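You operate a simulated robot arm through the tools that you are given. There is no shell and no other tool.

Carry out the task below with a simulated robot arm. There is one attempt and no reset: what you move stays moved.

Task
Weigh vial No 20 from the blue rack in milligrams and press print.
Fine: no tare, it reads zero; top door, shut again before one print on a stable reading; the vial stays on the pan. Set down upright: what you pick out.
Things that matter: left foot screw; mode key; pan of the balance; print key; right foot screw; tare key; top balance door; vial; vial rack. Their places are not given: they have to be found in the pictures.

Only the result counts: the job must be done as asked and must still hold three seconds after the hand-in. Knocking over, shifting, dropping, spilling or breaking anything else fails it.

Robot
A 7-joint arm with a two-finger gripper, fixed in place. Base frame: the origin is on the floor under the middle of its stand, x ahead of it, y to its left, z up; the work surface is at about z = 856. Lengths are in mm, angles in rad, forces in N, time in s.
With the tool pointing down near the work surface it reaches from about 340 to 720 mm from the base axis. Its first joint turns from -1.152 to 1.152 rad. Payload 2.45 kg.
The TCP is the grasp point between the finger pads, 26 mm short of the fingertips. In the tool frame z runs along the fingers and y along their closing line. The gripper opens to 96 mm; its body begins 69 mm behind the TCP.
Orientation is told as [roll, pitch, yaw] about the base's x, y, z axes, in that order, counted from this pose: with the fingers straight down and closing along the base's y, the tool's x points along the base's -x, its y along +y and its z along -z.

Tools
- The arm moves only by the tool apply_moves. Its argument "targets" is a list of rows, each an object of numbers (a shift or turn left out is 0, a gripper value left out holds the last): "x", "y", "z": the shift along the tool's x, y, z in units of 200 mm (1.0 is 200 mm); "ax", "ay", "az": the turn, a rotation vector about the tool's x, y, z in units of 120 degrees (1.0 is 120 degrees); "hand": the gripper command, from -1 (fully open) to 1 (shut), values between in proportion. In form: [{"x": .., "y": .., "z": .., "ax": .., "ay": .., "az": .., "hand": ..}, ...]. A call has 1 to 20 rows; each row is the pose to reach, as a shift and turn from the pose commanded when the call began, along the tool's axes at that moment. A call with a number of a shift or a turn outside -1 to 1 is refused whole. Rows are played at 5 a second. More than 50 mm and 0.15 rad between two rows, or a gripper value outside its range, and nothing of the call is played. A pose out of reach is approached as far as the arm can. The call stops where the force on the tool passes 70 N (or 10 N more than at its start, if that is more) or the arm is blocked; 0.2 s more then pass. The fingers move at their own pace (about 50 mm/s each) and stop on an object; they squeeze with about 28 N. The grip force told is the motor's: it shows also when the fingers shut on nothing. Time passes only in rows, and 0.2 s behind the last, so rows that repeat a pose let the fingers close. It gives the time, the measured TCP pose, the force on the tool (base axes), the opening and the grip force at its end, in the units of the frame above (readings bear some noise), with the torque about the TCP (base axes, N m) and any sound that the robot's microphone picked up, and new pictures: "views" is both (left out), scene, wrist or none.
- Cameras (640 x 400 px; columns grow to the right, rows downward): "scene" is fixed at [176.3, -381.5, 1430.5]; the picture's right is [0.73, -0.68, 0.00], its down [-0.34, -0.36, -0.87] and it looks along [0.59, 0.63, -0.49] (base axes); focal length 214 px, centre (320, 200). "wrist" rides on the gripper at [82, 3, -98] in the tool frame; the picture's right is [-0.04, 1.00, 0.00], its down [-0.73, -0.03, -0.68] and it looks along [-0.68, -0.03, 0.73] (tool axes); focal length 256 px, centre (320, 200).
- locate(camera, pixels): for up to 12 pixels [column, row] of the newest picture of that camera ("zoom" is the newest enlarged one), the place [x, y, z] in the base frame of the surface seen there, good to about 3 mm, but the place of the scene camera against the robot may be out by one fixed shift of up to 25 mm in any direction. It takes no simulated time.
- close_up(camera, box): a new picture of the part [left, top, right, bottom] of that camera's present view, enlarged. It takes no simulated time.
- job_done(): hands the job in; it is judged then, once.

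Open the gripper and draw the arm clear of the work before you hand the job in, unless the task says otherwise.

The tools are called after "Call:" by a JSON object that holds its "op" and its "data". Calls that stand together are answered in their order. apply_moves: Moves the arm, as the interface text tells. Its arguments: {"type":"object","properties":{"targets":{"type":"array"},"views":{"type":"string","enum":["both","scene","wrist","none"]}},"required":["targets"]} The other tools are called the same way: locate (camera, pixels) gives the place of the surface under pixels of a picture; close_up (camera, box) takes an enlarged picture of a part of a camera's view; job_done () hands the job in.

At the start:

```text
clock: 0.0
position: [370.1, -188.8, 1341.1]
orientation: [-0.001, -0.001, 0.0]
wrist_force: [-0.6, 0.7, -0.1]
wrist_torque: [0.01, 0.03, 0.0]
gripper_width: 95.9
grasp_force: 0.0
```

scene: 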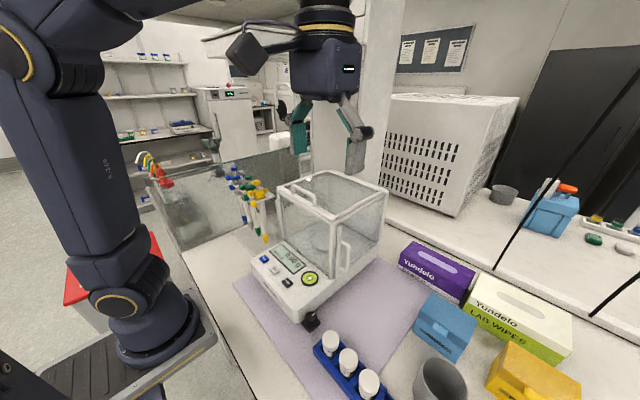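
wrist: 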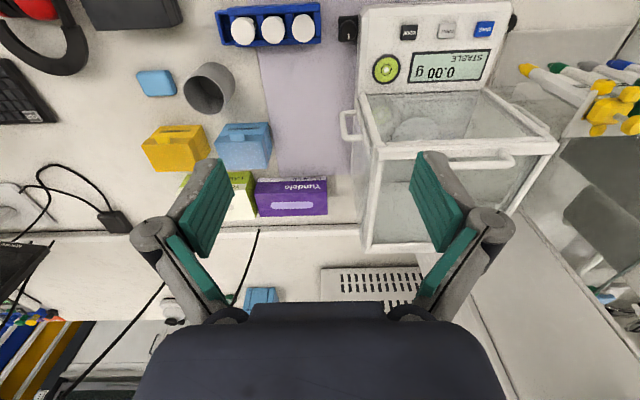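

The scene shows the balance in the middle (display at about (290,260)) and a blue rack with three white-capped vials at (350,365). I take close-ups of both to find details and labels.

Call:
{"op": "close_up", "data": {"camera": "scene", "box": [230, 160, 400, 330]}}

Call:
{"op": "close_up", "data": {"camera": "scene", "box": [300, 310, 410, 400]}}

Call:
{"op": "close_up", "data": {"camera": "wrist", "box": [200, 0, 360, 60]}}

Call:
{"op": "close_up", "data": {"camera": "wrist", "box": [330, 0, 570, 260]}}

```text
2.35 times, centred on (315, 245) of scene
```

zoom: 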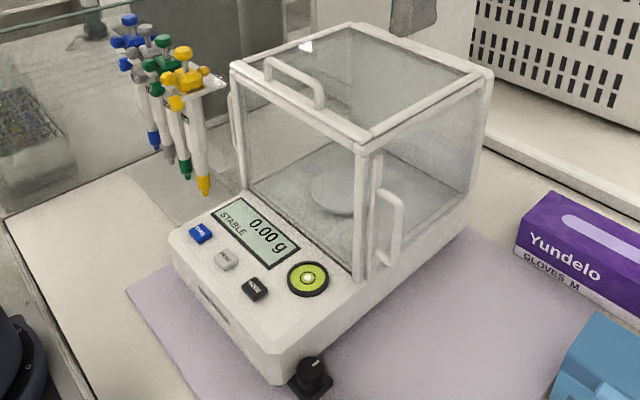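

```text
4.44 times, centred on (355, 355) of scene
```

zoom: 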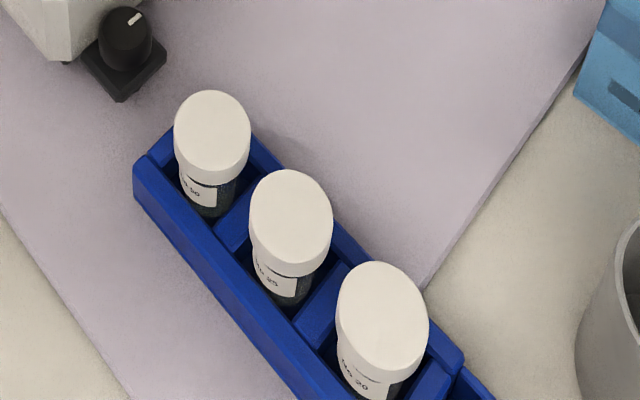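

```text
4.00 times, centred on (280, 30) of wrist
```

zoom: 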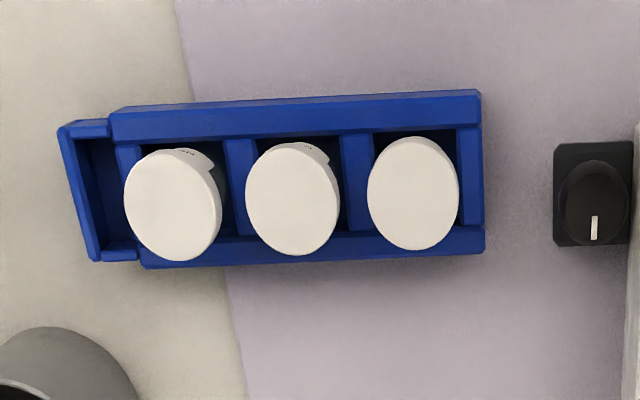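

```text
1.54 times, centred on (450, 130) of wrist
```

zoom: 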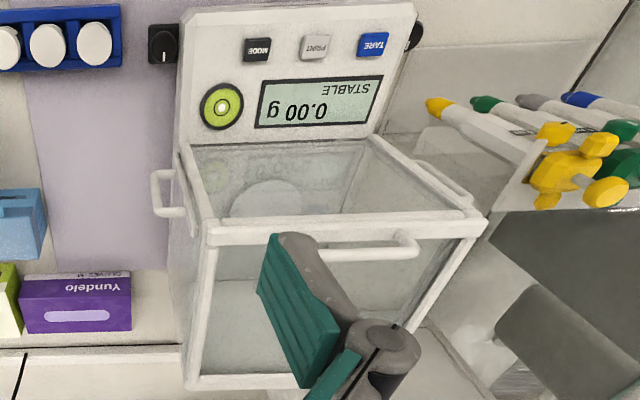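

The display reads 0.00 g, STABLE; keys TARE (blue), PRINT (white), MODE (black). I zoom on the vial labels, the bubble level and the display.

Call:
{"op": "close_up", "data": {"camera": "scene", "box": [320, 340, 350, 360]}}

Call:
{"op": "close_up", "data": {"camera": "scene", "box": [335, 360, 365, 380]}}

Call:
{"op": "close_up", "data": {"camera": "scene", "box": [350, 375, 385, 400]}}

Call:
{"op": "close_up", "data": {"camera": "scene", "box": [255, 240, 335, 300]}}

Call:
{"op": "close_up", "data": {"camera": "wrist", "box": [365, 45, 405, 90]}}

```text
16.00 times, centred on (335, 350) of scene
```

zoom: 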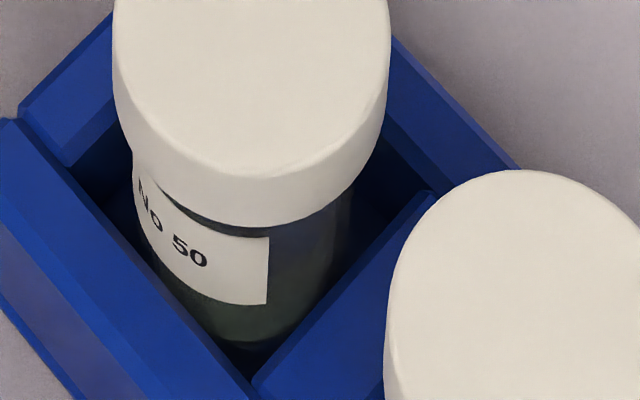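

```text
16.00 times, centred on (350, 370) of scene
```

zoom: 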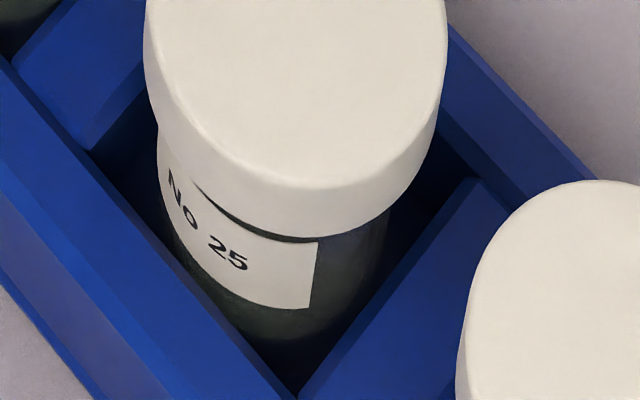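

```text
16.00 times, centred on (368, 388) of scene
```

zoom: 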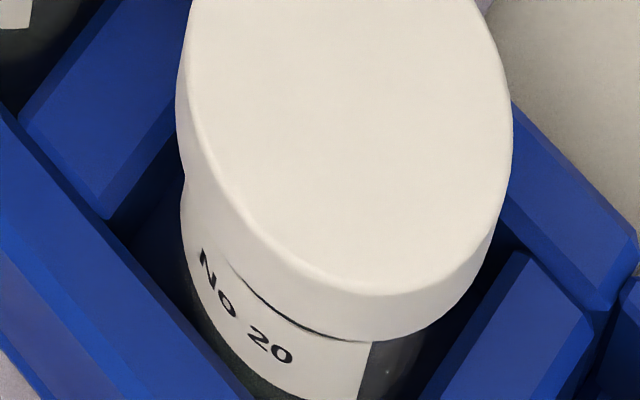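

```text
6.67 times, centred on (295, 270) of scene
```

zoom: 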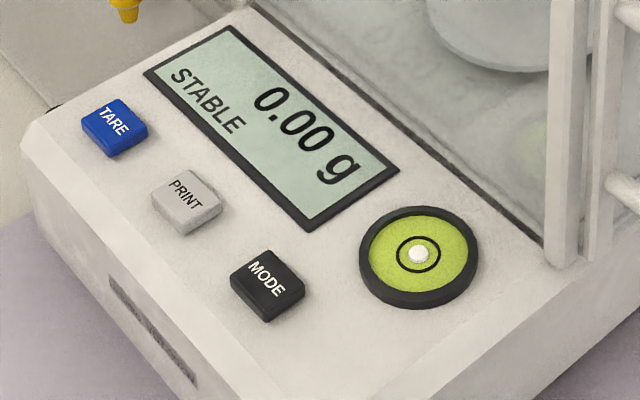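

```text
8.89 times, centred on (385, 68) of wrist
```

zoom: 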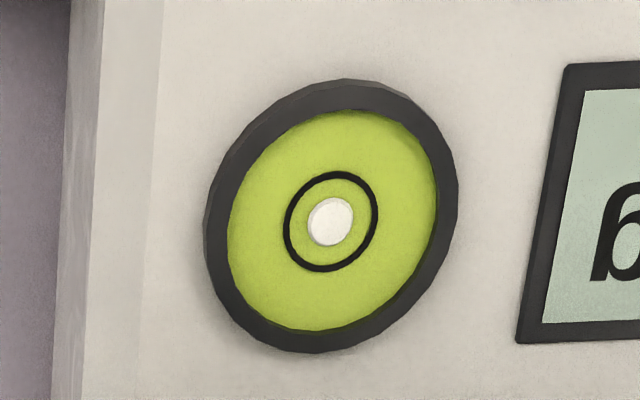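

The bubble is inside the ring, so the balance is level. Labels: the vial at scene (369,384) is No 20, the one at wrist (243,32). I locate the features in the wrist picture.

Call:
{"op": "locate", "data": {"camera": "wrist", "pixels": [[243, 31], [273, 30], [303, 28], [482, 28], [446, 31], [409, 32], [415, 130], [385, 68], [490, 160], [450, 163], [512, 158], [350, 128]]}}

Call:
{"op": "locate", "data": {"camera": "wrist", "pixels": [[365, 97], [486, 92], [385, 152], [550, 145], [440, 100], [380, 100], [500, 100], [465, 154], [220, 10], [316, 5], [318, 42], [228, 44]]}}

Call:
{"op": "locate", "data": {"camera": "scene", "pixels": [[265, 258], [275, 269], [287, 283], [311, 278], [330, 342], [348, 360], [369, 382], [308, 193], [322, 208], [344, 250], [318, 238], [345, 238]]}}

```text
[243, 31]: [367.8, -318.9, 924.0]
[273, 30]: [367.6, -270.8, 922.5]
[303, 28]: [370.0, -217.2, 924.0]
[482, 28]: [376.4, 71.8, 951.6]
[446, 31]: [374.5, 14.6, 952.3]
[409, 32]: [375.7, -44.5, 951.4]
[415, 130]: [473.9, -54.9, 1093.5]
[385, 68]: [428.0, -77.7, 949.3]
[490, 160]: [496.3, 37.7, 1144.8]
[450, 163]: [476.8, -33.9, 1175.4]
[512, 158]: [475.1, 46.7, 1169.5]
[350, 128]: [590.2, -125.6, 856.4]
```

```text
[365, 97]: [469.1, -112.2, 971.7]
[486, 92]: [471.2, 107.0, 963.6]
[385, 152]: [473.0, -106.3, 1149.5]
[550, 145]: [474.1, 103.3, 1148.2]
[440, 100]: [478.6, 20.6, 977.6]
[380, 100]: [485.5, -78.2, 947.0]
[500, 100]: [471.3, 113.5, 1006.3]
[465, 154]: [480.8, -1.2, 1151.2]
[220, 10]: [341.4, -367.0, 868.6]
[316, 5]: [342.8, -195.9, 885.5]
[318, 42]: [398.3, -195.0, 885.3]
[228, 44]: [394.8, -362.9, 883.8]
```

```text
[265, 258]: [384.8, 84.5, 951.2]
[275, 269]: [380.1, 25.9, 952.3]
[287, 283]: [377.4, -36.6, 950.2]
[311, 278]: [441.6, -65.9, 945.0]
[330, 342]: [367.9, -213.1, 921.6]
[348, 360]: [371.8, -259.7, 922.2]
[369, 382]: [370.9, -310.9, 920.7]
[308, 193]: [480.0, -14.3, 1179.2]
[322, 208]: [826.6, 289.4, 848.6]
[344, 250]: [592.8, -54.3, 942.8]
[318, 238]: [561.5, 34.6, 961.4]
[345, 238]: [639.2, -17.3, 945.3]
```

The top handle sits at around (478, 0, 1175) at the front edge of the top panel. I look closer at the chamber's top and doors to understand how the top door moves.

Call:
{"op": "close_up", "data": {"camera": "scene", "box": [270, 165, 330, 225]}}

Call:
{"op": "close_up", "data": {"camera": "scene", "box": [320, 170, 395, 280]}}

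Call:
{"op": "close_up", "data": {"camera": "wrist", "box": [340, 80, 570, 260]}}

```text
6.67 times, centred on (300, 195) of scene
```

zoom: 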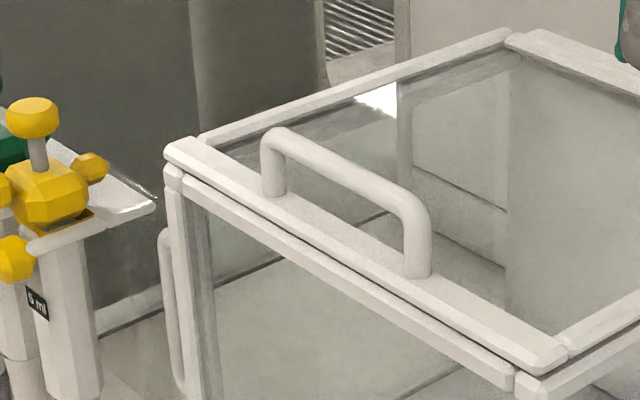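

```text
3.64 times, centred on (358, 225) of scene
```

zoom: 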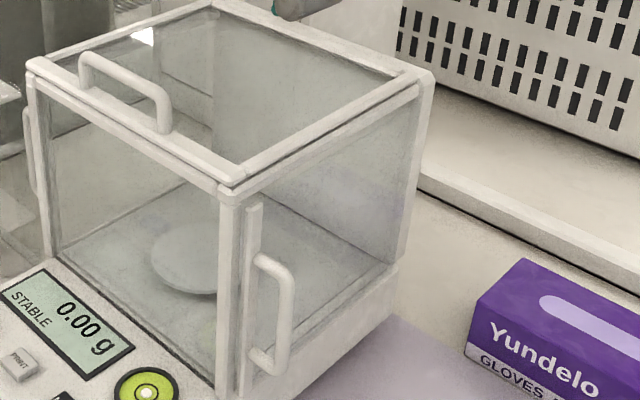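

```text
2.22 times, centred on (455, 170) of wrist
```

zoom: 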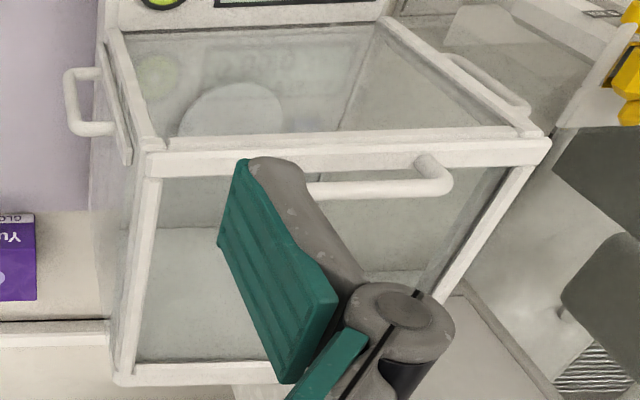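

Three vials: No 50, No 25, No 20 (rack end farthest from the balance). First I switch the mode: close the fingers and travel above the MODE key, which is at about (376,-44,951).

Call:
{"op": "apply_moves", "data": {"targets": [{"x": 0, "y": 0.18, "z": 0, "hand": 1}, {"x": 0, "y": 0.36, "z": 0, "hand": 1}, {"x": -0.015, "y": 0.54, "z": 0, "hand": 1}, {"x": -0.03, "y": 0.72, "z": 0, "hand": 1}, {"x": -0.03, "y": 0.72, "z": 0.2, "hand": 1}, {"x": -0.03, "y": 0.72, "z": 0.4, "hand": 1}, {"x": -0.03, "y": 0.72, "z": 0.6, "hand": 1}, {"x": -0.03, "y": 0.72, "z": 0.8, "hand": 1}, {"x": -0.03, "y": 0.72, "z": 0.95, "hand": 1}, {"x": -0.03, "y": 0.72, "z": 0.95, "hand": 1}]}}

```text
clock: 2.2
position: [377.0, -47.9, 1153.0]
orientation: [0.001, -0.002, 0.0]
wrist_force: [-0.3, 1.5, 0.1]
wrist_torque: [-0.02, 0.01, -0.04]
gripper_width: 0.0
grasp_force: 27.8
```

scene: 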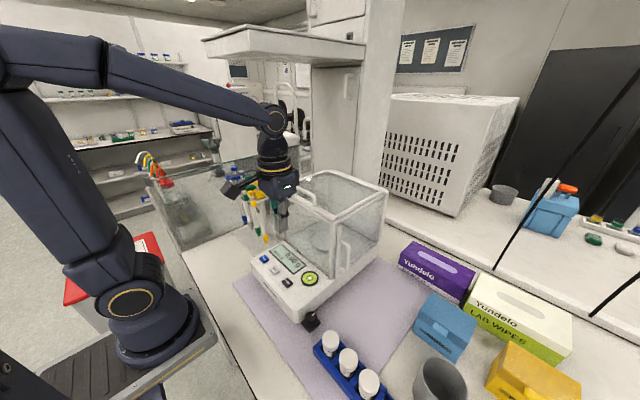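
wrist: 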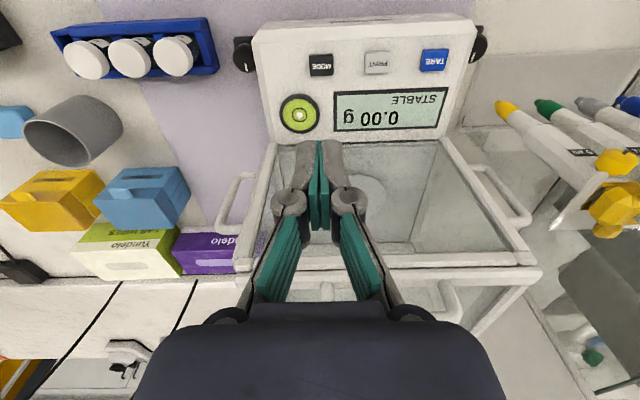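

The arm is above the MODE key, fingers closed. Keys at wrist pixels: MODE (321,64), PRINT (377,62), TARE (434,60); I locate these plus the bench features from this closer view.

Call:
{"op": "locate", "data": {"camera": "wrist", "pixels": [[321, 62], [377, 61], [435, 60], [311, 74], [331, 74], [311, 54], [331, 54], [300, 115], [278, 55], [90, 58], [131, 57], [174, 55]]}}

Call:
{"op": "close_up", "data": {"camera": "wrist", "box": [240, 10, 500, 170]}}

Call:
{"op": "close_up", "data": {"camera": "wrist", "box": [220, 130, 560, 340]}}

Call:
{"op": "close_up", "data": {"camera": "scene", "box": [220, 90, 400, 290]}}

```text
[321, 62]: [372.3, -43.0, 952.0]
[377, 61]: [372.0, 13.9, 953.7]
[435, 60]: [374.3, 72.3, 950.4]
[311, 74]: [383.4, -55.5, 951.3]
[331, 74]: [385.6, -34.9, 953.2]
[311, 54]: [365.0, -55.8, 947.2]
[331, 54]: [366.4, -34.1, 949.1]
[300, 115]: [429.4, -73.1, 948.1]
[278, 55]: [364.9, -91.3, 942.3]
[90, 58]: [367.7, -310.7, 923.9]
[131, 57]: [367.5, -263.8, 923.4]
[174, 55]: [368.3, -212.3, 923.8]
```

```text
2.46 times, centred on (370, 90) of wrist
```

zoom: 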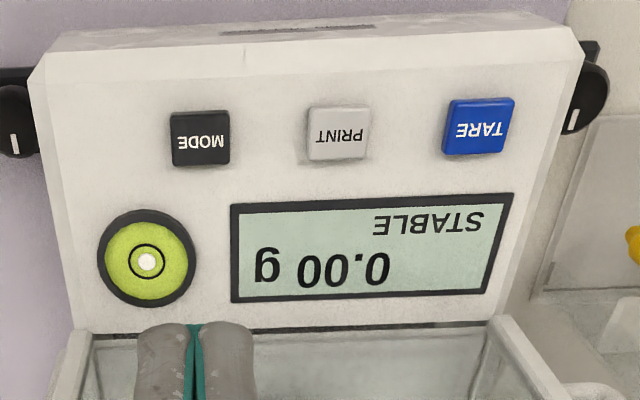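

```text
1.88 times, centred on (390, 235) of wrist
```

zoom: 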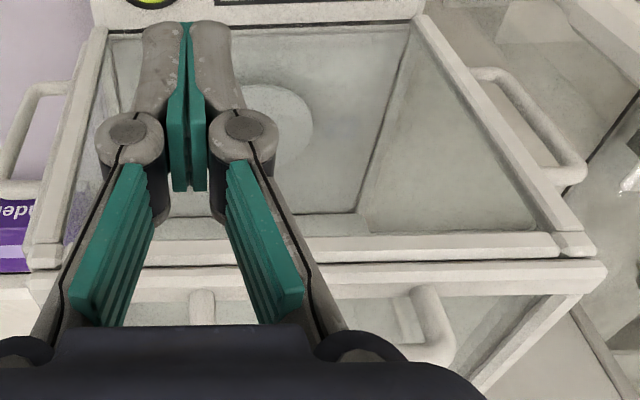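

```text
2.00 times, centred on (310, 190) of scene
```

zoom: 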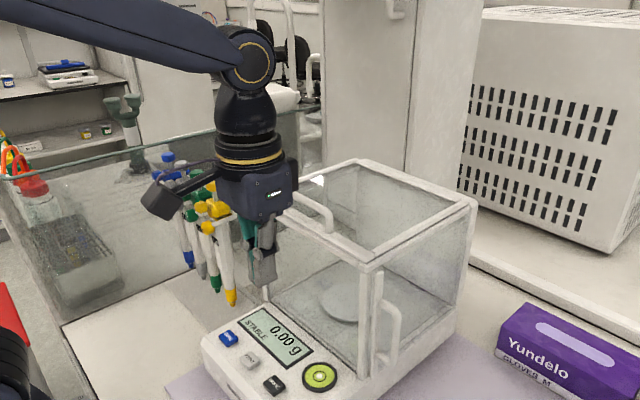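

The MODE key spans x 365–385, y -55…-34, top z about 952. I descend to about 13 mm above it and check the reading.

Call:
{"op": "apply_moves", "data": {"targets": [{"x": 0.005, "z": 0.2, "hand": 1}, {"x": 0.005, "z": 0.4, "hand": 1}, {"x": 0.005, "z": 0.6, "hand": 1}, {"x": 0.005, "z": 0.75, "hand": 1}, {"x": 0.005, "z": 0.8, "hand": 1}, {"x": 0.005, "z": 0.8, "hand": 1}, {"x": 0.005, "z": 0.8, "hand": 1}]}}

```text
clock: 3.8
position: [377.4, -45.8, 991.1]
orientation: [0.0, 0.001, 0.0]
wrist_force: [0.6, 1.0, 0.3]
wrist_torque: [0.02, 0.02, 0.0]
gripper_width: 0.0
grasp_force: 28.1
```

scene: 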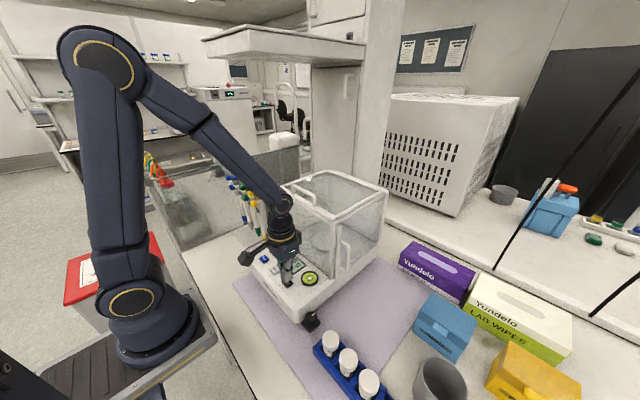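
wrist: 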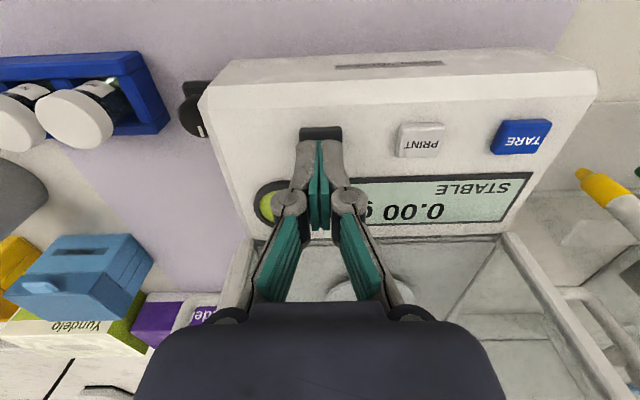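

The fingertips hover over the MODE key (wrist (320,135)). I check the alignment in close-up before pressing.

Call:
{"op": "close_up", "data": {"camera": "wrist", "box": [250, 90, 400, 200]}}

Call:
{"op": "close_up", "data": {"camera": "scene", "box": [250, 235, 340, 315]}}

Call:
{"op": "locate", "data": {"camera": "wrist", "pixels": [[321, 132], [422, 140], [521, 137], [308, 148], [334, 148], [320, 170], [265, 205], [365, 285]]}}

```text
3.64 times, centred on (325, 145) of wrist
```

zoom: 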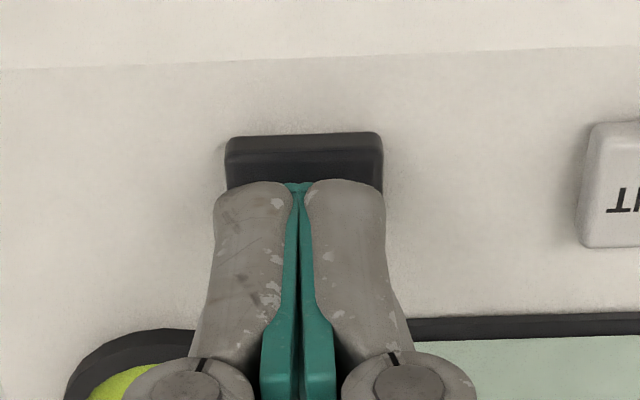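

```text
5.00 times, centred on (295, 275) of scene
```

zoom: 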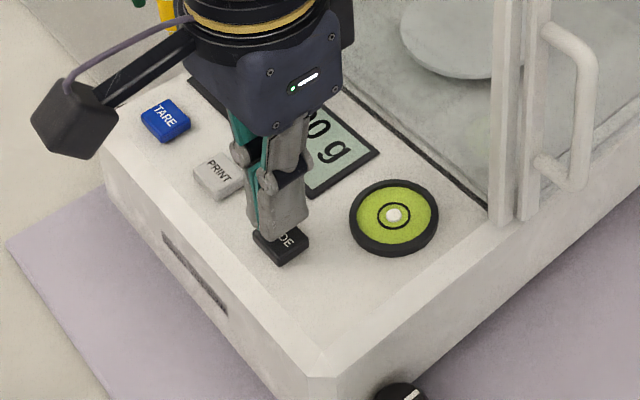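

```text
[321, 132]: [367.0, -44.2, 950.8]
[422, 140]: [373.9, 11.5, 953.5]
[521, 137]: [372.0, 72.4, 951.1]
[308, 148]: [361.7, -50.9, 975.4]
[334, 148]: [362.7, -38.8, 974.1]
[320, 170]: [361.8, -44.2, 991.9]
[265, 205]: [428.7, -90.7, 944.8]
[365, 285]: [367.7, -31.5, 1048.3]
```

The tips are well centred on the key (tips at about z 965). I lower in small steps to just about contact and read the force.

Call:
{"op": "apply_moves", "data": {"targets": [{"z": 0.03, "hand": 1}, {"z": 0.05, "hand": 1}, {"z": 0.06, "hand": 1}, {"z": 0.065, "hand": 1}, {"z": 0.065, "hand": 1}], "views": "wrist"}}

```text
clock: 5.0
position: [375.7, -44.3, 977.7]
orientation: [0.001, 0.001, -0.002]
wrist_force: [-0.4, 0.4, -0.8]
wrist_torque: [0.0, -0.02, 0.01]
gripper_width: 5.8
grasp_force: 28.5
```

wrist: 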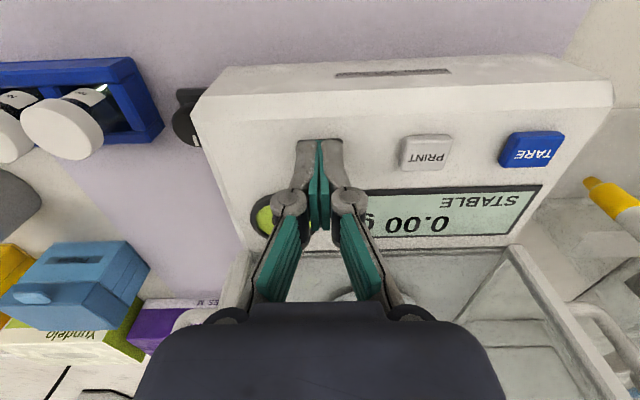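

The gripper width now reads 5.8 with little force; I check in close-up whether the tips touch the key.

Call:
{"op": "close_up", "data": {"camera": "wrist", "box": [250, 90, 400, 200]}}

Call:
{"op": "close_up", "data": {"camera": "scene", "box": [250, 235, 340, 315]}}

```text
3.64 times, centred on (325, 145) of wrist
```

zoom: 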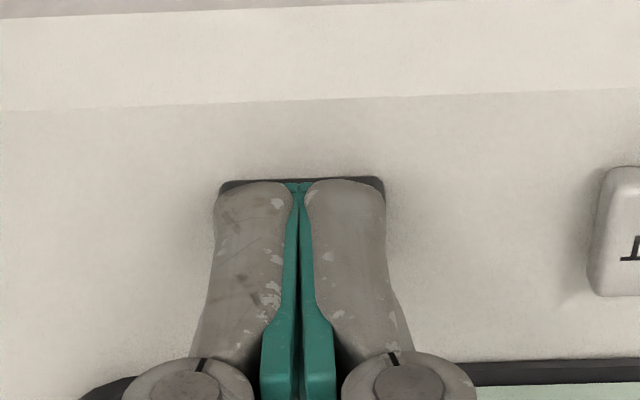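

```text
5.00 times, centred on (295, 275) of scene
```

zoom: 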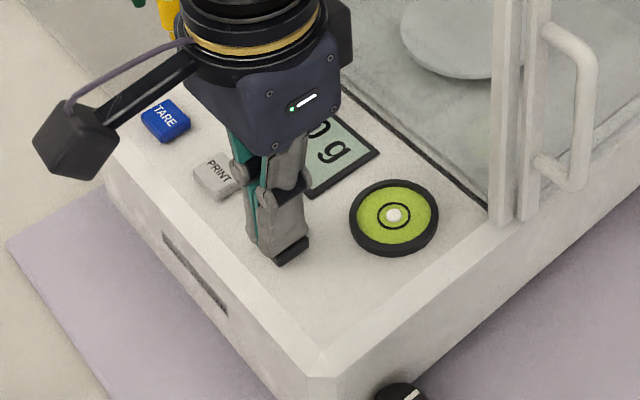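

The tips are at the key top, still 0.00 g. I press down a further 2 mm and read the force and display.

Call:
{"op": "apply_moves", "data": {"targets": [{"z": 0.005, "hand": 1}, {"z": 0.01, "hand": 1}, {"z": 0.01, "hand": 1}], "views": "wrist"}}

```text
clock: 5.8
position: [375.8, -46.0, 975.9]
orientation: [0.0, -0.001, 0.001]
wrist_force: [0.5, -0.1, 1.2]
wrist_torque: [-0.01, -0.02, -0.02]
gripper_width: 6.2
grasp_force: 28.6
```

wrist: 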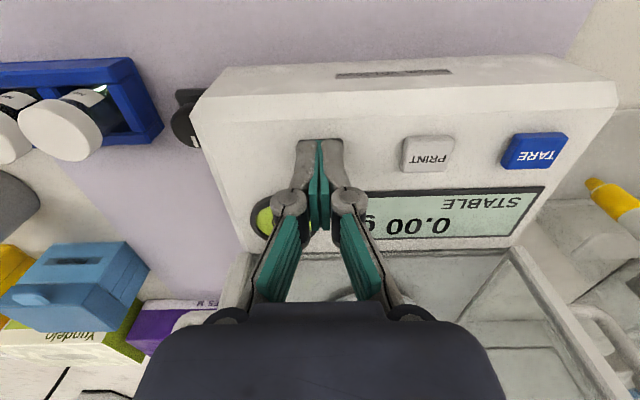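

Still no clear force or display change. I go 2 mm further.

Call:
{"op": "apply_moves", "data": {"targets": [{"z": 0.005, "hand": 1}, {"z": 0.01, "hand": 1}, {"z": 0.01, "hand": 1}], "views": "wrist"}}

```text
clock: 6.6
position: [375.3, -46.3, 975.2]
orientation: [-0.002, 0.0, 0.001]
wrist_force: [1.4, -0.4, 2.8]
wrist_torque: [0.01, 0.0, 0.01]
gripper_width: 6.1
grasp_force: 28.7
heard: click
```

wrist: 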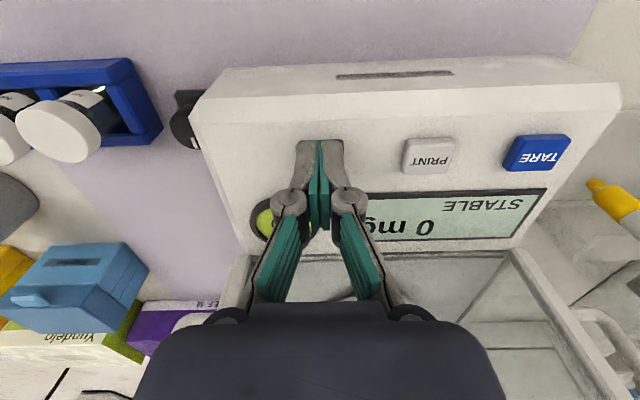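

A click was heard and the display shows 0 mg, STABLE. I lift straight off the key and rise to view.

Call:
{"op": "apply_moves", "data": {"targets": [{"z": -0.03, "hand": 1}, {"z": -0.15, "hand": 1}, {"z": -0.35, "hand": 1}, {"z": -0.55, "hand": 1}, {"z": -0.75, "hand": 1}, {"z": -0.95, "hand": 1}, {"z": -0.95, "hand": 1}]}}

```text
clock: 8.2
position: [374.4, -45.5, 1166.6]
orientation: [0.0, 0.0, 0.0]
wrist_force: [-0.5, 1.0, 0.0]
wrist_torque: [0.01, -0.04, -0.02]
gripper_width: 0.2
grasp_force: 28.4
```

scene: 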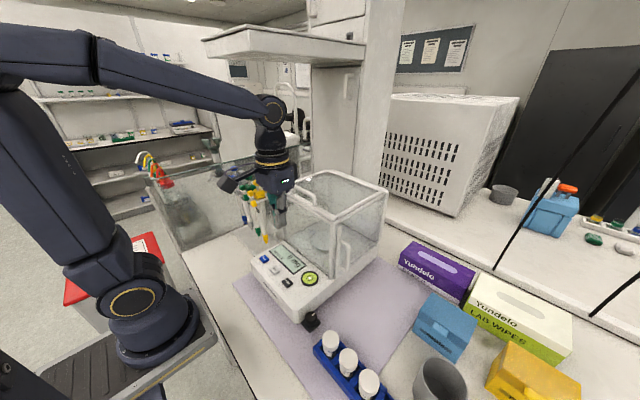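
wrist: 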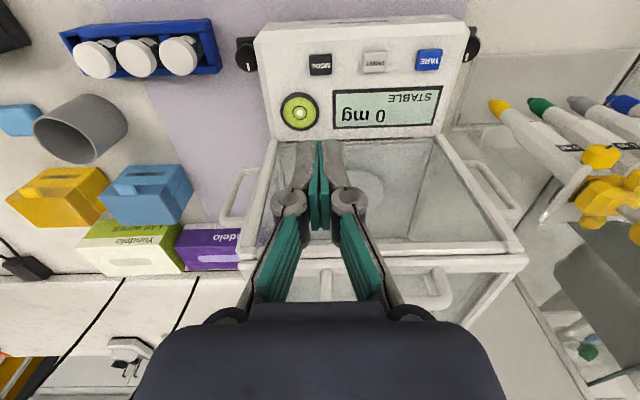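

Display reads "0 mg STABLE". I now rise and shift sideways so the wrist camera sees the top door and handle unobstructed.

Call:
{"op": "apply_moves", "data": {"targets": [{"z": -0.2, "y": 0, "hand": 1}, {"z": -0.4, "y": 0, "hand": 1}, {"z": -0.6, "y": -0.1, "hand": 1}, {"z": -0.7, "y": -0.3, "hand": 1}, {"z": -0.7, "y": -0.5, "hand": 1}, {"z": -0.7, "y": -0.55, "hand": 1}, {"z": -0.7, "y": -0.55, "hand": 1}], "views": "wrist"}}

```text
clock: 9.8
position: [373.7, -156.7, 1307.4]
orientation: [0.001, 0.001, 0.001]
wrist_force: [0.0, 0.0, -0.5]
wrist_torque: [0.03, -0.02, -0.02]
gripper_width: 0.0
grasp_force: 28.6
```

wrist: 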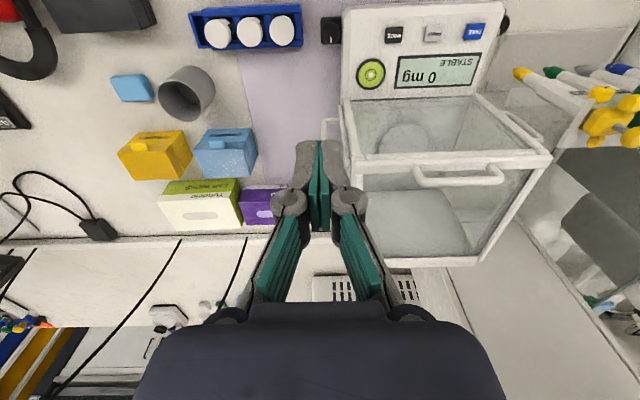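

The top handle is now visible from wrist (416,172) to (503,178), the back frame at row 260. I zoom in and locate handle, frame and back edge.

Call:
{"op": "close_up", "data": {"camera": "wrist", "box": [340, 90, 570, 270]}}

Call:
{"op": "locate", "data": {"camera": "wrist", "pixels": [[418, 174], [440, 181], [460, 181], [480, 181], [497, 179], [503, 172], [370, 158], [545, 155], [430, 262], [470, 258], [490, 243], [520, 200]]}}

Call:
{"op": "locate", "data": {"camera": "wrist", "pixels": [[400, 140], [385, 130], [420, 130], [410, 120], [430, 220], [440, 170], [380, 235], [440, 150], [405, 98], [465, 62], [440, 162], [440, 155]]}}

```text
2.22 times, centred on (455, 180) of wrist
```

zoom: 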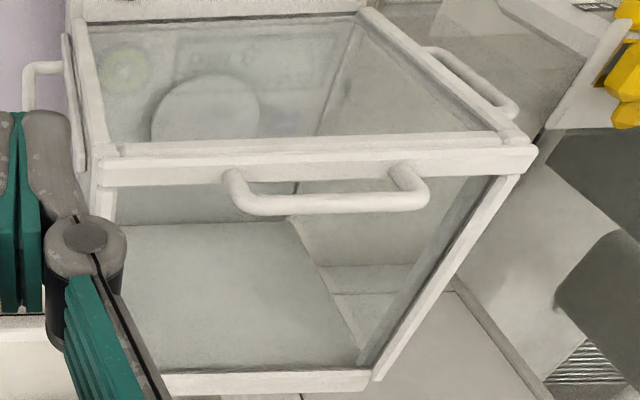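

```text
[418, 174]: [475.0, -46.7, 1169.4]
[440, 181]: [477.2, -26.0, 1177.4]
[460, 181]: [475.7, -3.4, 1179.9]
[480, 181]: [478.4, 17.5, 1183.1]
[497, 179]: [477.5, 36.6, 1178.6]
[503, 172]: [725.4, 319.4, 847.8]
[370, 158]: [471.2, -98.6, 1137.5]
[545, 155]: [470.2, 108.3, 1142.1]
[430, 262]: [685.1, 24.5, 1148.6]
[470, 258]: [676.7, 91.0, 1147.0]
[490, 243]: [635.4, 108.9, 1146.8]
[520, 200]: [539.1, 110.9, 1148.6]
```

```text
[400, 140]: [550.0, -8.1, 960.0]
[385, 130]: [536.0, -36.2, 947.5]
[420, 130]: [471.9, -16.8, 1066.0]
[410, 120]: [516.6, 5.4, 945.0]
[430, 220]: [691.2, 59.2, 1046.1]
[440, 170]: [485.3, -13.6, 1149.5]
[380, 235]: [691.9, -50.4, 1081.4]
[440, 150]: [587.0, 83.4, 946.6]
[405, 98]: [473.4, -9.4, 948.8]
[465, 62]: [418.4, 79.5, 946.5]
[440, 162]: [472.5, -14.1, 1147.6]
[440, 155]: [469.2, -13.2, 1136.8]
```

Handle bar: along y from -46 to 40 at x≈477, z≈1178, standing on the door's front frame (z≈1150). I'll position closed fingers in front of the bar at (440,-3,1188), tips at about 1162.

Call:
{"op": "apply_moves", "data": {"targets": [{"x": -0.1, "y": 0.2, "z": 0, "hand": 1}, {"x": -0.2, "y": 0.4, "z": 0, "hand": 1}, {"x": -0.3, "y": 0.6, "z": 0, "hand": 1}, {"x": -0.325, "y": 0.76, "z": 0, "hand": 1}, {"x": -0.325, "y": 0.76, "z": 0.2, "hand": 1}, {"x": -0.325, "y": 0.76, "z": 0.4, "hand": 1}, {"x": -0.325, "y": 0.76, "z": 0.54, "hand": 1}, {"x": -0.325, "y": 0.76, "z": 0.54, "hand": 1}, {"x": -0.325, "y": 0.76, "z": 0.54, "hand": 1}]}}

```text
clock: 11.8
position: [440.4, -4.1, 1196.7]
orientation: [-0.001, 0.001, 0.0]
wrist_force: [0.2, 0.3, 0.3]
wrist_torque: [0.02, 0.04, 0.04]
gripper_width: 0.0
grasp_force: 28.0
```

scene: 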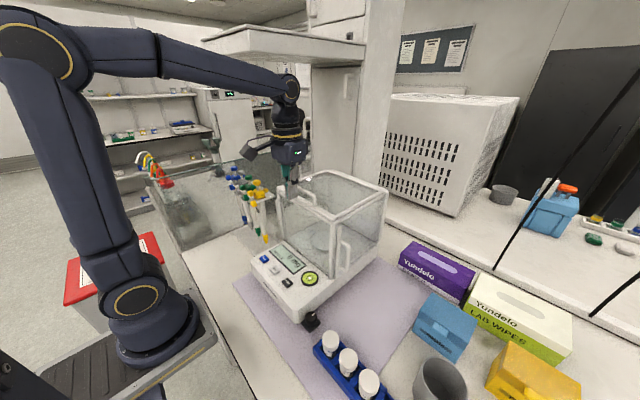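
wrist: 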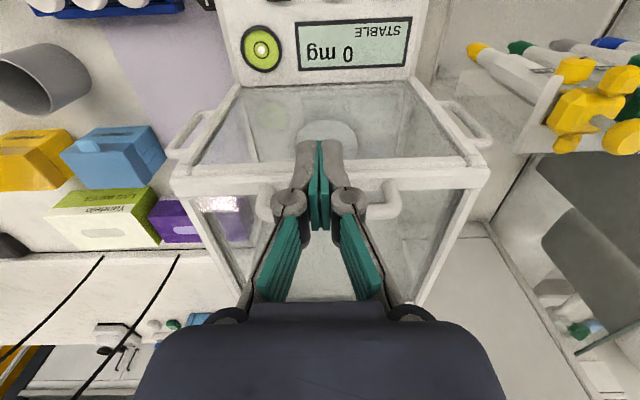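

The fingers look to be just in front of the handle (wrist (320,160), handle at (265–405,195)). I confirm with a scene close-up and locate handle and pan.

Call:
{"op": "close_up", "data": {"camera": "scene", "box": [260, 150, 350, 220]}}

Call:
{"op": "locate", "data": {"camera": "wrist", "pixels": [[265, 205], [385, 213], [398, 205], [300, 135], [355, 135], [330, 122], [345, 145], [308, 160], [334, 160], [330, 130]]}}

```text
5.71 times, centred on (305, 185) of scene
```

zoom: 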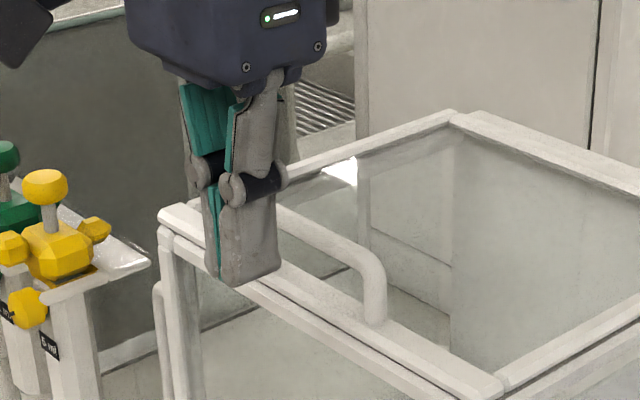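

```text
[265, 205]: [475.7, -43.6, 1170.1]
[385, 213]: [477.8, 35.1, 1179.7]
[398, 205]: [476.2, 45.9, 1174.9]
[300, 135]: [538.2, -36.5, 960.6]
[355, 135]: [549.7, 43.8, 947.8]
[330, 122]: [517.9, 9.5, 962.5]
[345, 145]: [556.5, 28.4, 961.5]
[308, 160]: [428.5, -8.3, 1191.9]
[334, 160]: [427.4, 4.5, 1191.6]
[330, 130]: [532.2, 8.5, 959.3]
```

Fingers are in front of the bar by about 17 mm. I lower 8 mm and push slowly in +x, moving the door by roughly 15 mm, to test how it moves.

Call:
{"op": "apply_moves", "data": {"targets": [{"z": 0.02, "hand": 1}, {"z": 0.04, "hand": 1}, {"z": 0.04, "x": -0.04, "hand": 1}, {"z": 0.04, "x": -0.07, "hand": 1}, {"z": 0.04, "x": -0.085, "hand": 1}, {"z": 0.04, "x": -0.1, "hand": 1}, {"z": 0.04, "x": -0.115, "hand": 1}, {"z": 0.04, "x": -0.13, "hand": 1}, {"z": 0.04, "x": -0.145, "hand": 1}, {"z": 0.04, "x": -0.16, "hand": 1}, {"z": 0.04, "x": -0.16, "hand": 1}]}}

```text
clock: 14.2
position: [471.9, -2.7, 1187.6]
orientation: [0.002, -0.001, 0.0]
wrist_force: [0.2, -0.5, 0.1]
wrist_torque: [0.0, -0.01, 0.02]
gripper_width: 0.1
grasp_force: 28.3
```

scene: 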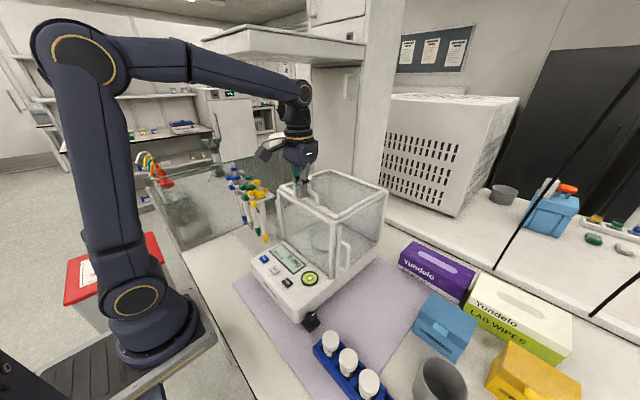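
wrist: 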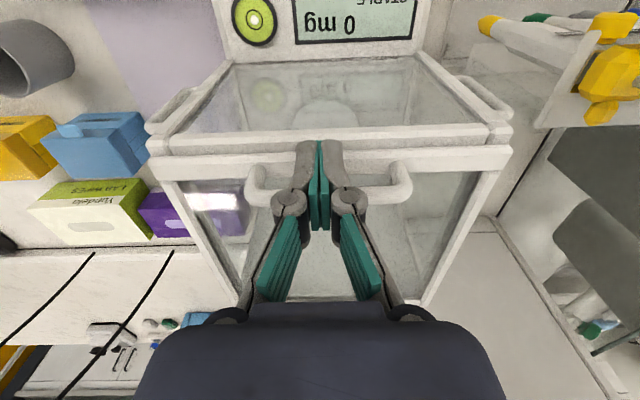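

The door's front bar (wrist row 157) is now apart from the fixed front frame (row 133), so it slides back. I verify with locate and a close-up.

Call:
{"op": "locate", "data": {"camera": "wrist", "pixels": [[262, 200], [398, 192], [240, 158], [240, 134], [420, 155], [420, 132], [250, 175], [410, 175]]}}

Call:
{"op": "close_up", "data": {"camera": "wrist", "box": [140, 40, 520, 270]}}

Call:
{"op": "close_up", "data": {"camera": "scene", "box": [265, 150, 395, 240]}}

```text
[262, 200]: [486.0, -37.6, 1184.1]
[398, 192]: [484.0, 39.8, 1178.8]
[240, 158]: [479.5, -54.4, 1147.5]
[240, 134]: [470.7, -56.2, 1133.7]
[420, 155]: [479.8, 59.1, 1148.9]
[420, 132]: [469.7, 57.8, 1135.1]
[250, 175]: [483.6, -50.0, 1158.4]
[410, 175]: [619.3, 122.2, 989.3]
```

```text
1.68 times, centred on (330, 155) of wrist
```

zoom: 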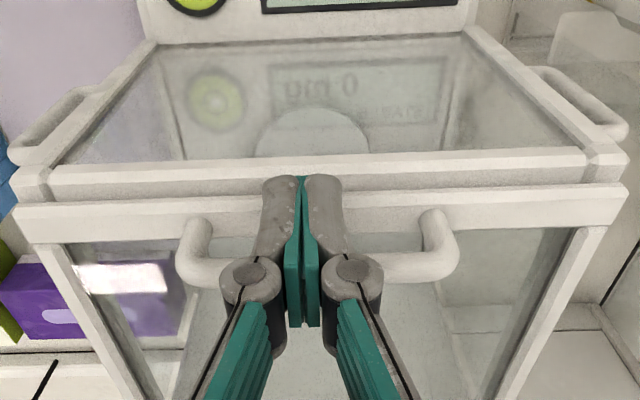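

```text
4.44 times, centred on (330, 195) of scene
```

zoom: 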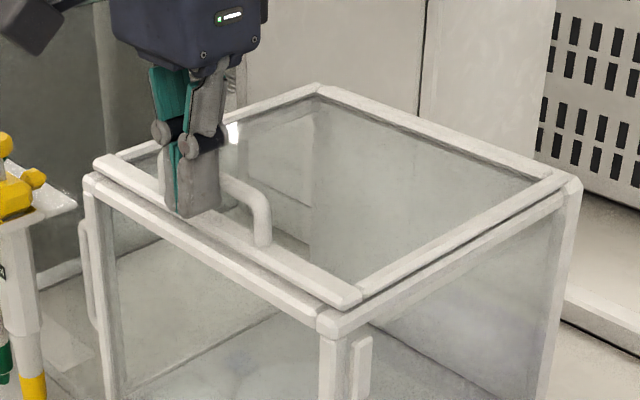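

The door slid back about 8 mm without noticeable force. I continue pushing another 85 mm at moderate speed.

Call:
{"op": "apply_moves", "data": {"targets": [{"x": -0.03, "hand": 1}, {"x": -0.07, "hand": 1}, {"x": -0.12, "hand": 1}, {"x": -0.17, "hand": 1}, {"x": -0.22, "hand": 1}, {"x": -0.27, "hand": 1}, {"x": -0.32, "hand": 1}, {"x": -0.37, "hand": 1}, {"x": -0.41, "hand": 1}, {"x": -0.43, "hand": 1}, {"x": -0.43, "hand": 1}]}}

```text
clock: 16.6
position: [559.5, -1.8, 1189.3]
orientation: [0.0, 0.002, 0.0]
wrist_force: [-0.7, 0.1, -0.5]
wrist_torque: [0.03, 0.0, -0.03]
gripper_width: 0.0
grasp_force: 27.9
```

scene: 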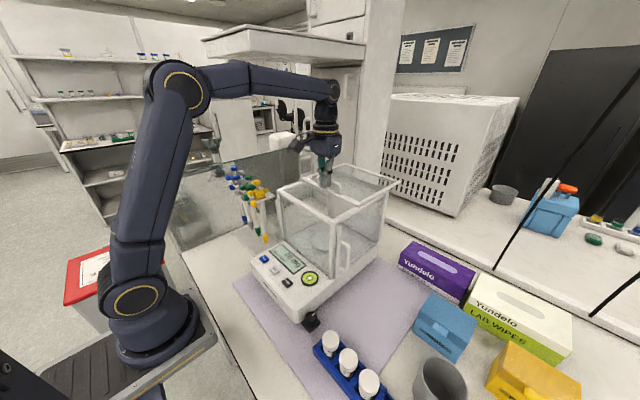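
wrist: 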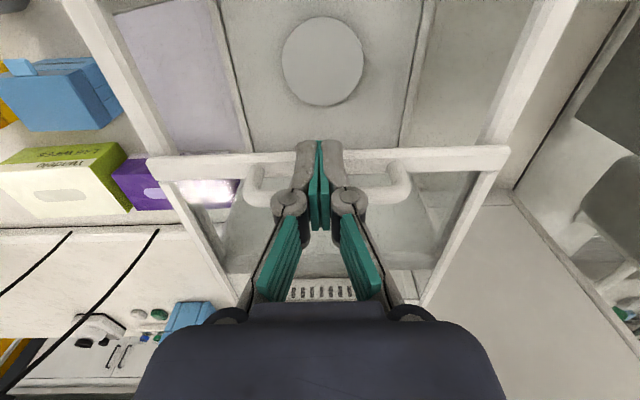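

The door has slid about 95 mm and the pan is seen directly at wrist (323,60). I locate the pan's rim and the opening frame.

Call:
{"op": "locate", "data": {"camera": "wrist", "pixels": [[323, 60], [284, 60], [361, 60], [323, 18], [323, 102], [205, 60], [430, 60], [130, 90], [520, 90], [165, 165], [495, 155], [270, 195]]}}

Call:
{"op": "close_up", "data": {"camera": "wrist", "box": [100, 0, 560, 290]}}

Call:
{"op": "close_up", "data": {"camera": "scene", "box": [255, 130, 405, 300]}}

```text
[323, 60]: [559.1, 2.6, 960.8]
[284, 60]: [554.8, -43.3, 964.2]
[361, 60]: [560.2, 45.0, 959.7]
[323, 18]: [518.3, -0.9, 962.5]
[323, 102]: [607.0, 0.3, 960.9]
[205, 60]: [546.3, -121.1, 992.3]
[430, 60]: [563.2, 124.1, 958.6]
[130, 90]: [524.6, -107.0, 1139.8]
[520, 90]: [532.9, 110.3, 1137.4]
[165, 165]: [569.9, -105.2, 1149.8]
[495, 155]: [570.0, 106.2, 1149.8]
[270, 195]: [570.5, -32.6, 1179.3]
```

```text
1.38 times, centred on (330, 145) of wrist
```

zoom: 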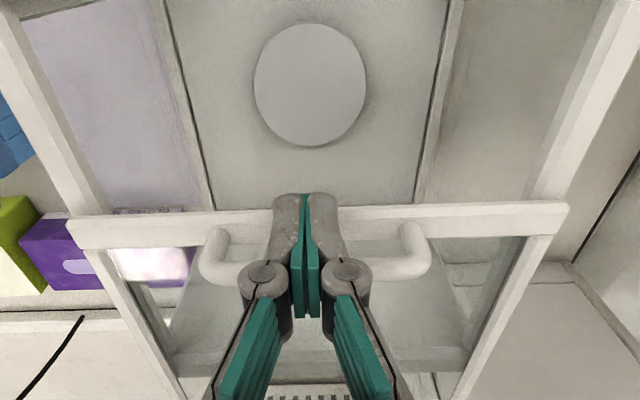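

```text
2.35 times, centred on (330, 215) of scene
```

zoom: 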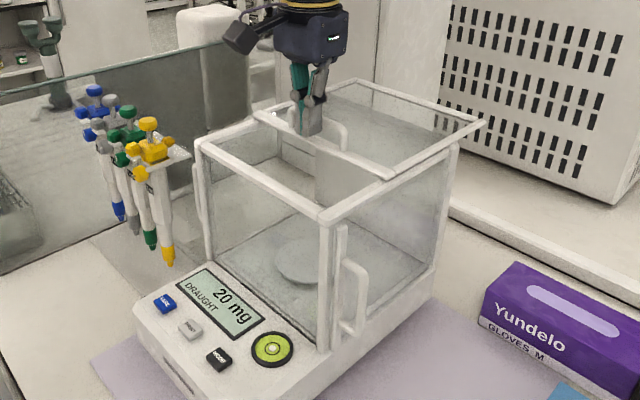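

The pan centre is about (561,1), top z≈961, radius ≈44; the display shows DRAUGHT as expected while open. I push the door back another 40 mm and check force.

Call:
{"op": "apply_moves", "data": {"targets": [{"x": -0.03, "hand": 1}, {"x": -0.07, "hand": 1}, {"x": -0.11, "hand": 1}, {"x": -0.15, "hand": 1}, {"x": -0.18, "hand": 1}, {"x": -0.2, "hand": 1}, {"x": -0.2, "hand": 1}], "views": "scene"}}

```text
clock: 18.2
position: [597.9, -2.1, 1187.8]
orientation: [-0.002, -0.001, -0.002]
wrist_force: [-0.4, 0.3, 0.0]
wrist_torque: [0.05, -0.02, 0.01]
gripper_width: 0.1
grasp_force: 28.5
```

scene: 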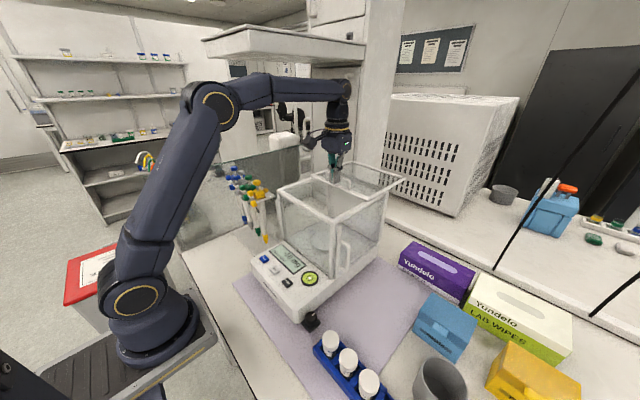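

No resistance so far; I push another 32 mm in small steps.

Call:
{"op": "apply_moves", "data": {"targets": [{"x": -0.03, "hand": 1}, {"x": -0.06, "hand": 1}, {"x": -0.09, "hand": 1}, {"x": -0.12, "hand": 1}, {"x": -0.145, "hand": 1}, {"x": -0.16, "hand": 1}, {"x": -0.16, "hand": 1}]}}

```text
clock: 19.8
position: [629.9, -2.9, 1189.5]
orientation: [0.0, 0.003, -0.001]
wrist_force: [-14.0, -0.7, 3.4]
wrist_torque: [0.07, 0.12, 0.02]
gripper_width: 5.7
grasp_force: 28.4
```

scene: 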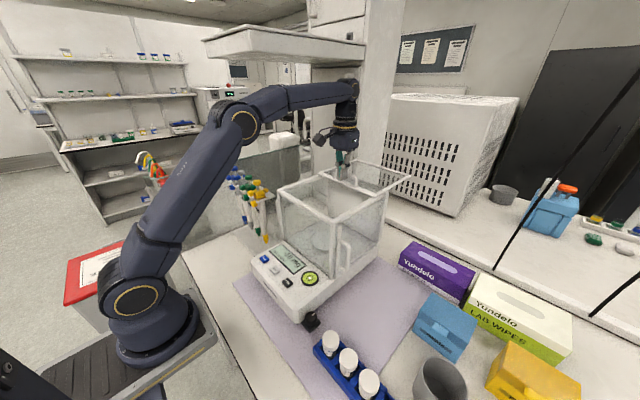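
wrist: 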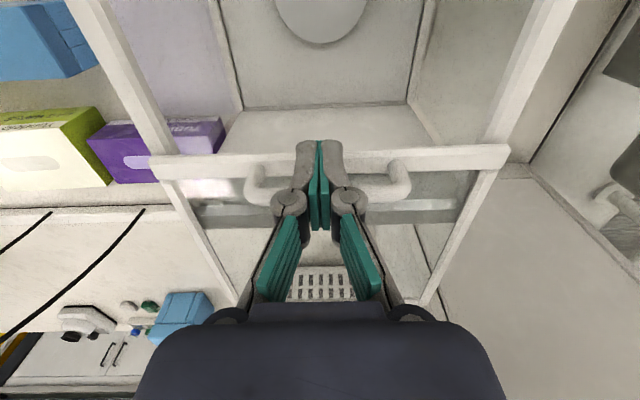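

A -14 N reaction shows the door reached its rear stop. I back off right away and rise.

Call:
{"op": "apply_moves", "data": {"targets": [{"x": 0.03, "hand": 1}, {"x": 0.08, "hand": 1}, {"x": 0.12, "z": -0.05, "hand": 1}, {"x": 0.2, "z": -0.2, "hand": 1}, {"x": 0.35, "z": -0.4, "hand": 1}, {"x": 0.5, "z": -0.55, "hand": 1}, {"x": 0.65, "z": -0.6, "hand": 1}, {"x": 0.65, "z": -0.6, "hand": 1}]}}

```text
clock: 21.6
position: [499.4, -2.1, 1309.2]
orientation: [0.0, -0.001, 0.0]
wrist_force: [0.4, -0.1, -0.1]
wrist_torque: [0.02, 0.01, 0.02]
gripper_width: 0.0
grasp_force: 28.7
```

scene: 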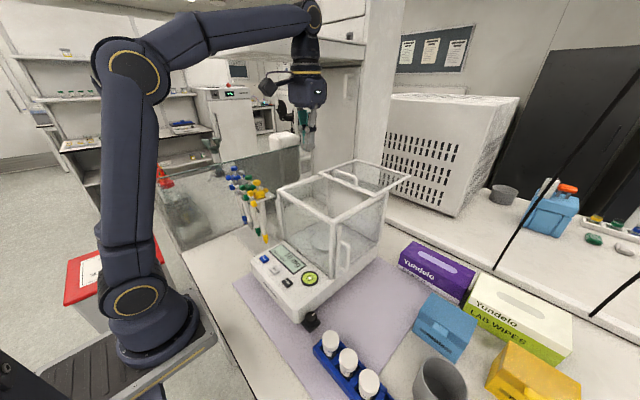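
wrist: 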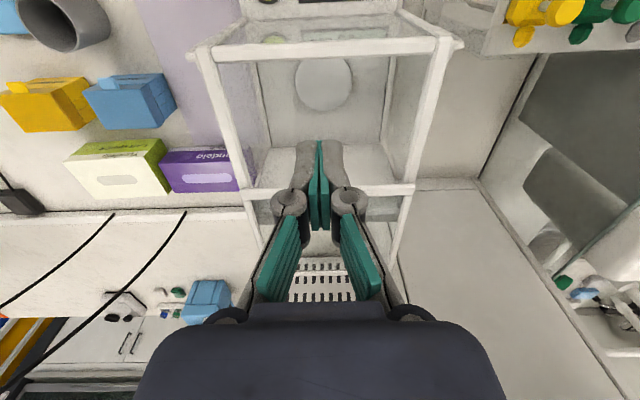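

I compare the balance's position with before (scene key pixels) and locate the opened frame and pan from here.

Call:
{"op": "locate", "data": {"camera": "scene", "pixels": [[265, 258], [275, 269], [287, 283], [311, 278], [330, 342], [348, 360], [369, 382]]}}

Call:
{"op": "locate", "data": {"camera": "wrist", "pixels": [[323, 84], [296, 84], [351, 84], [323, 58], [323, 110], [250, 192], [400, 188], [250, 204], [220, 100], [430, 100], [325, 45], [350, 218]]}}

Call:
{"op": "close_up", "data": {"camera": "scene", "box": [230, 160, 400, 330]}}

Call:
{"op": "close_up", "data": {"camera": "wrist", "box": [180, 0, 480, 260]}}

```text
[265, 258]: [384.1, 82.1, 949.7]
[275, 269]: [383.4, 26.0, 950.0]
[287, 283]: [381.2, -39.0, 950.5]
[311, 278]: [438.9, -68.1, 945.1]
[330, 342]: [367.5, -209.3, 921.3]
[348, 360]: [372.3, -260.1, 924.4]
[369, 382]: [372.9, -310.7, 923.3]
```

```text
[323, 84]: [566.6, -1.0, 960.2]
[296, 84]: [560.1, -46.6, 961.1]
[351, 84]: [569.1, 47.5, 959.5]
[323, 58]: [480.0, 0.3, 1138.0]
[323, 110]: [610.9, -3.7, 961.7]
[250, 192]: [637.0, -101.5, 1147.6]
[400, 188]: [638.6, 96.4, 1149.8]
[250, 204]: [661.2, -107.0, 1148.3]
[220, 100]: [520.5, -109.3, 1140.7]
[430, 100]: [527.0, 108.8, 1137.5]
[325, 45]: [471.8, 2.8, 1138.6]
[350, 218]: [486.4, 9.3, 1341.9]
```

```text
2.35 times, centred on (315, 245) of scene
```

zoom: 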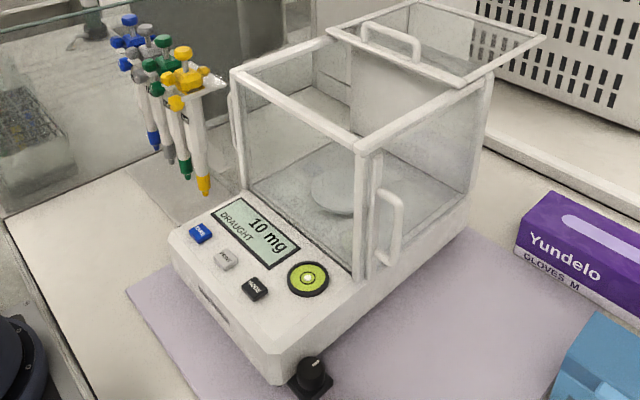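

```text
1.54 times, centred on (330, 130) of wrist
```

zoom: 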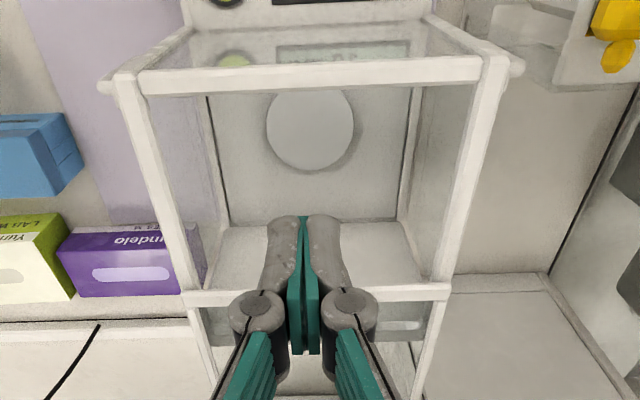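

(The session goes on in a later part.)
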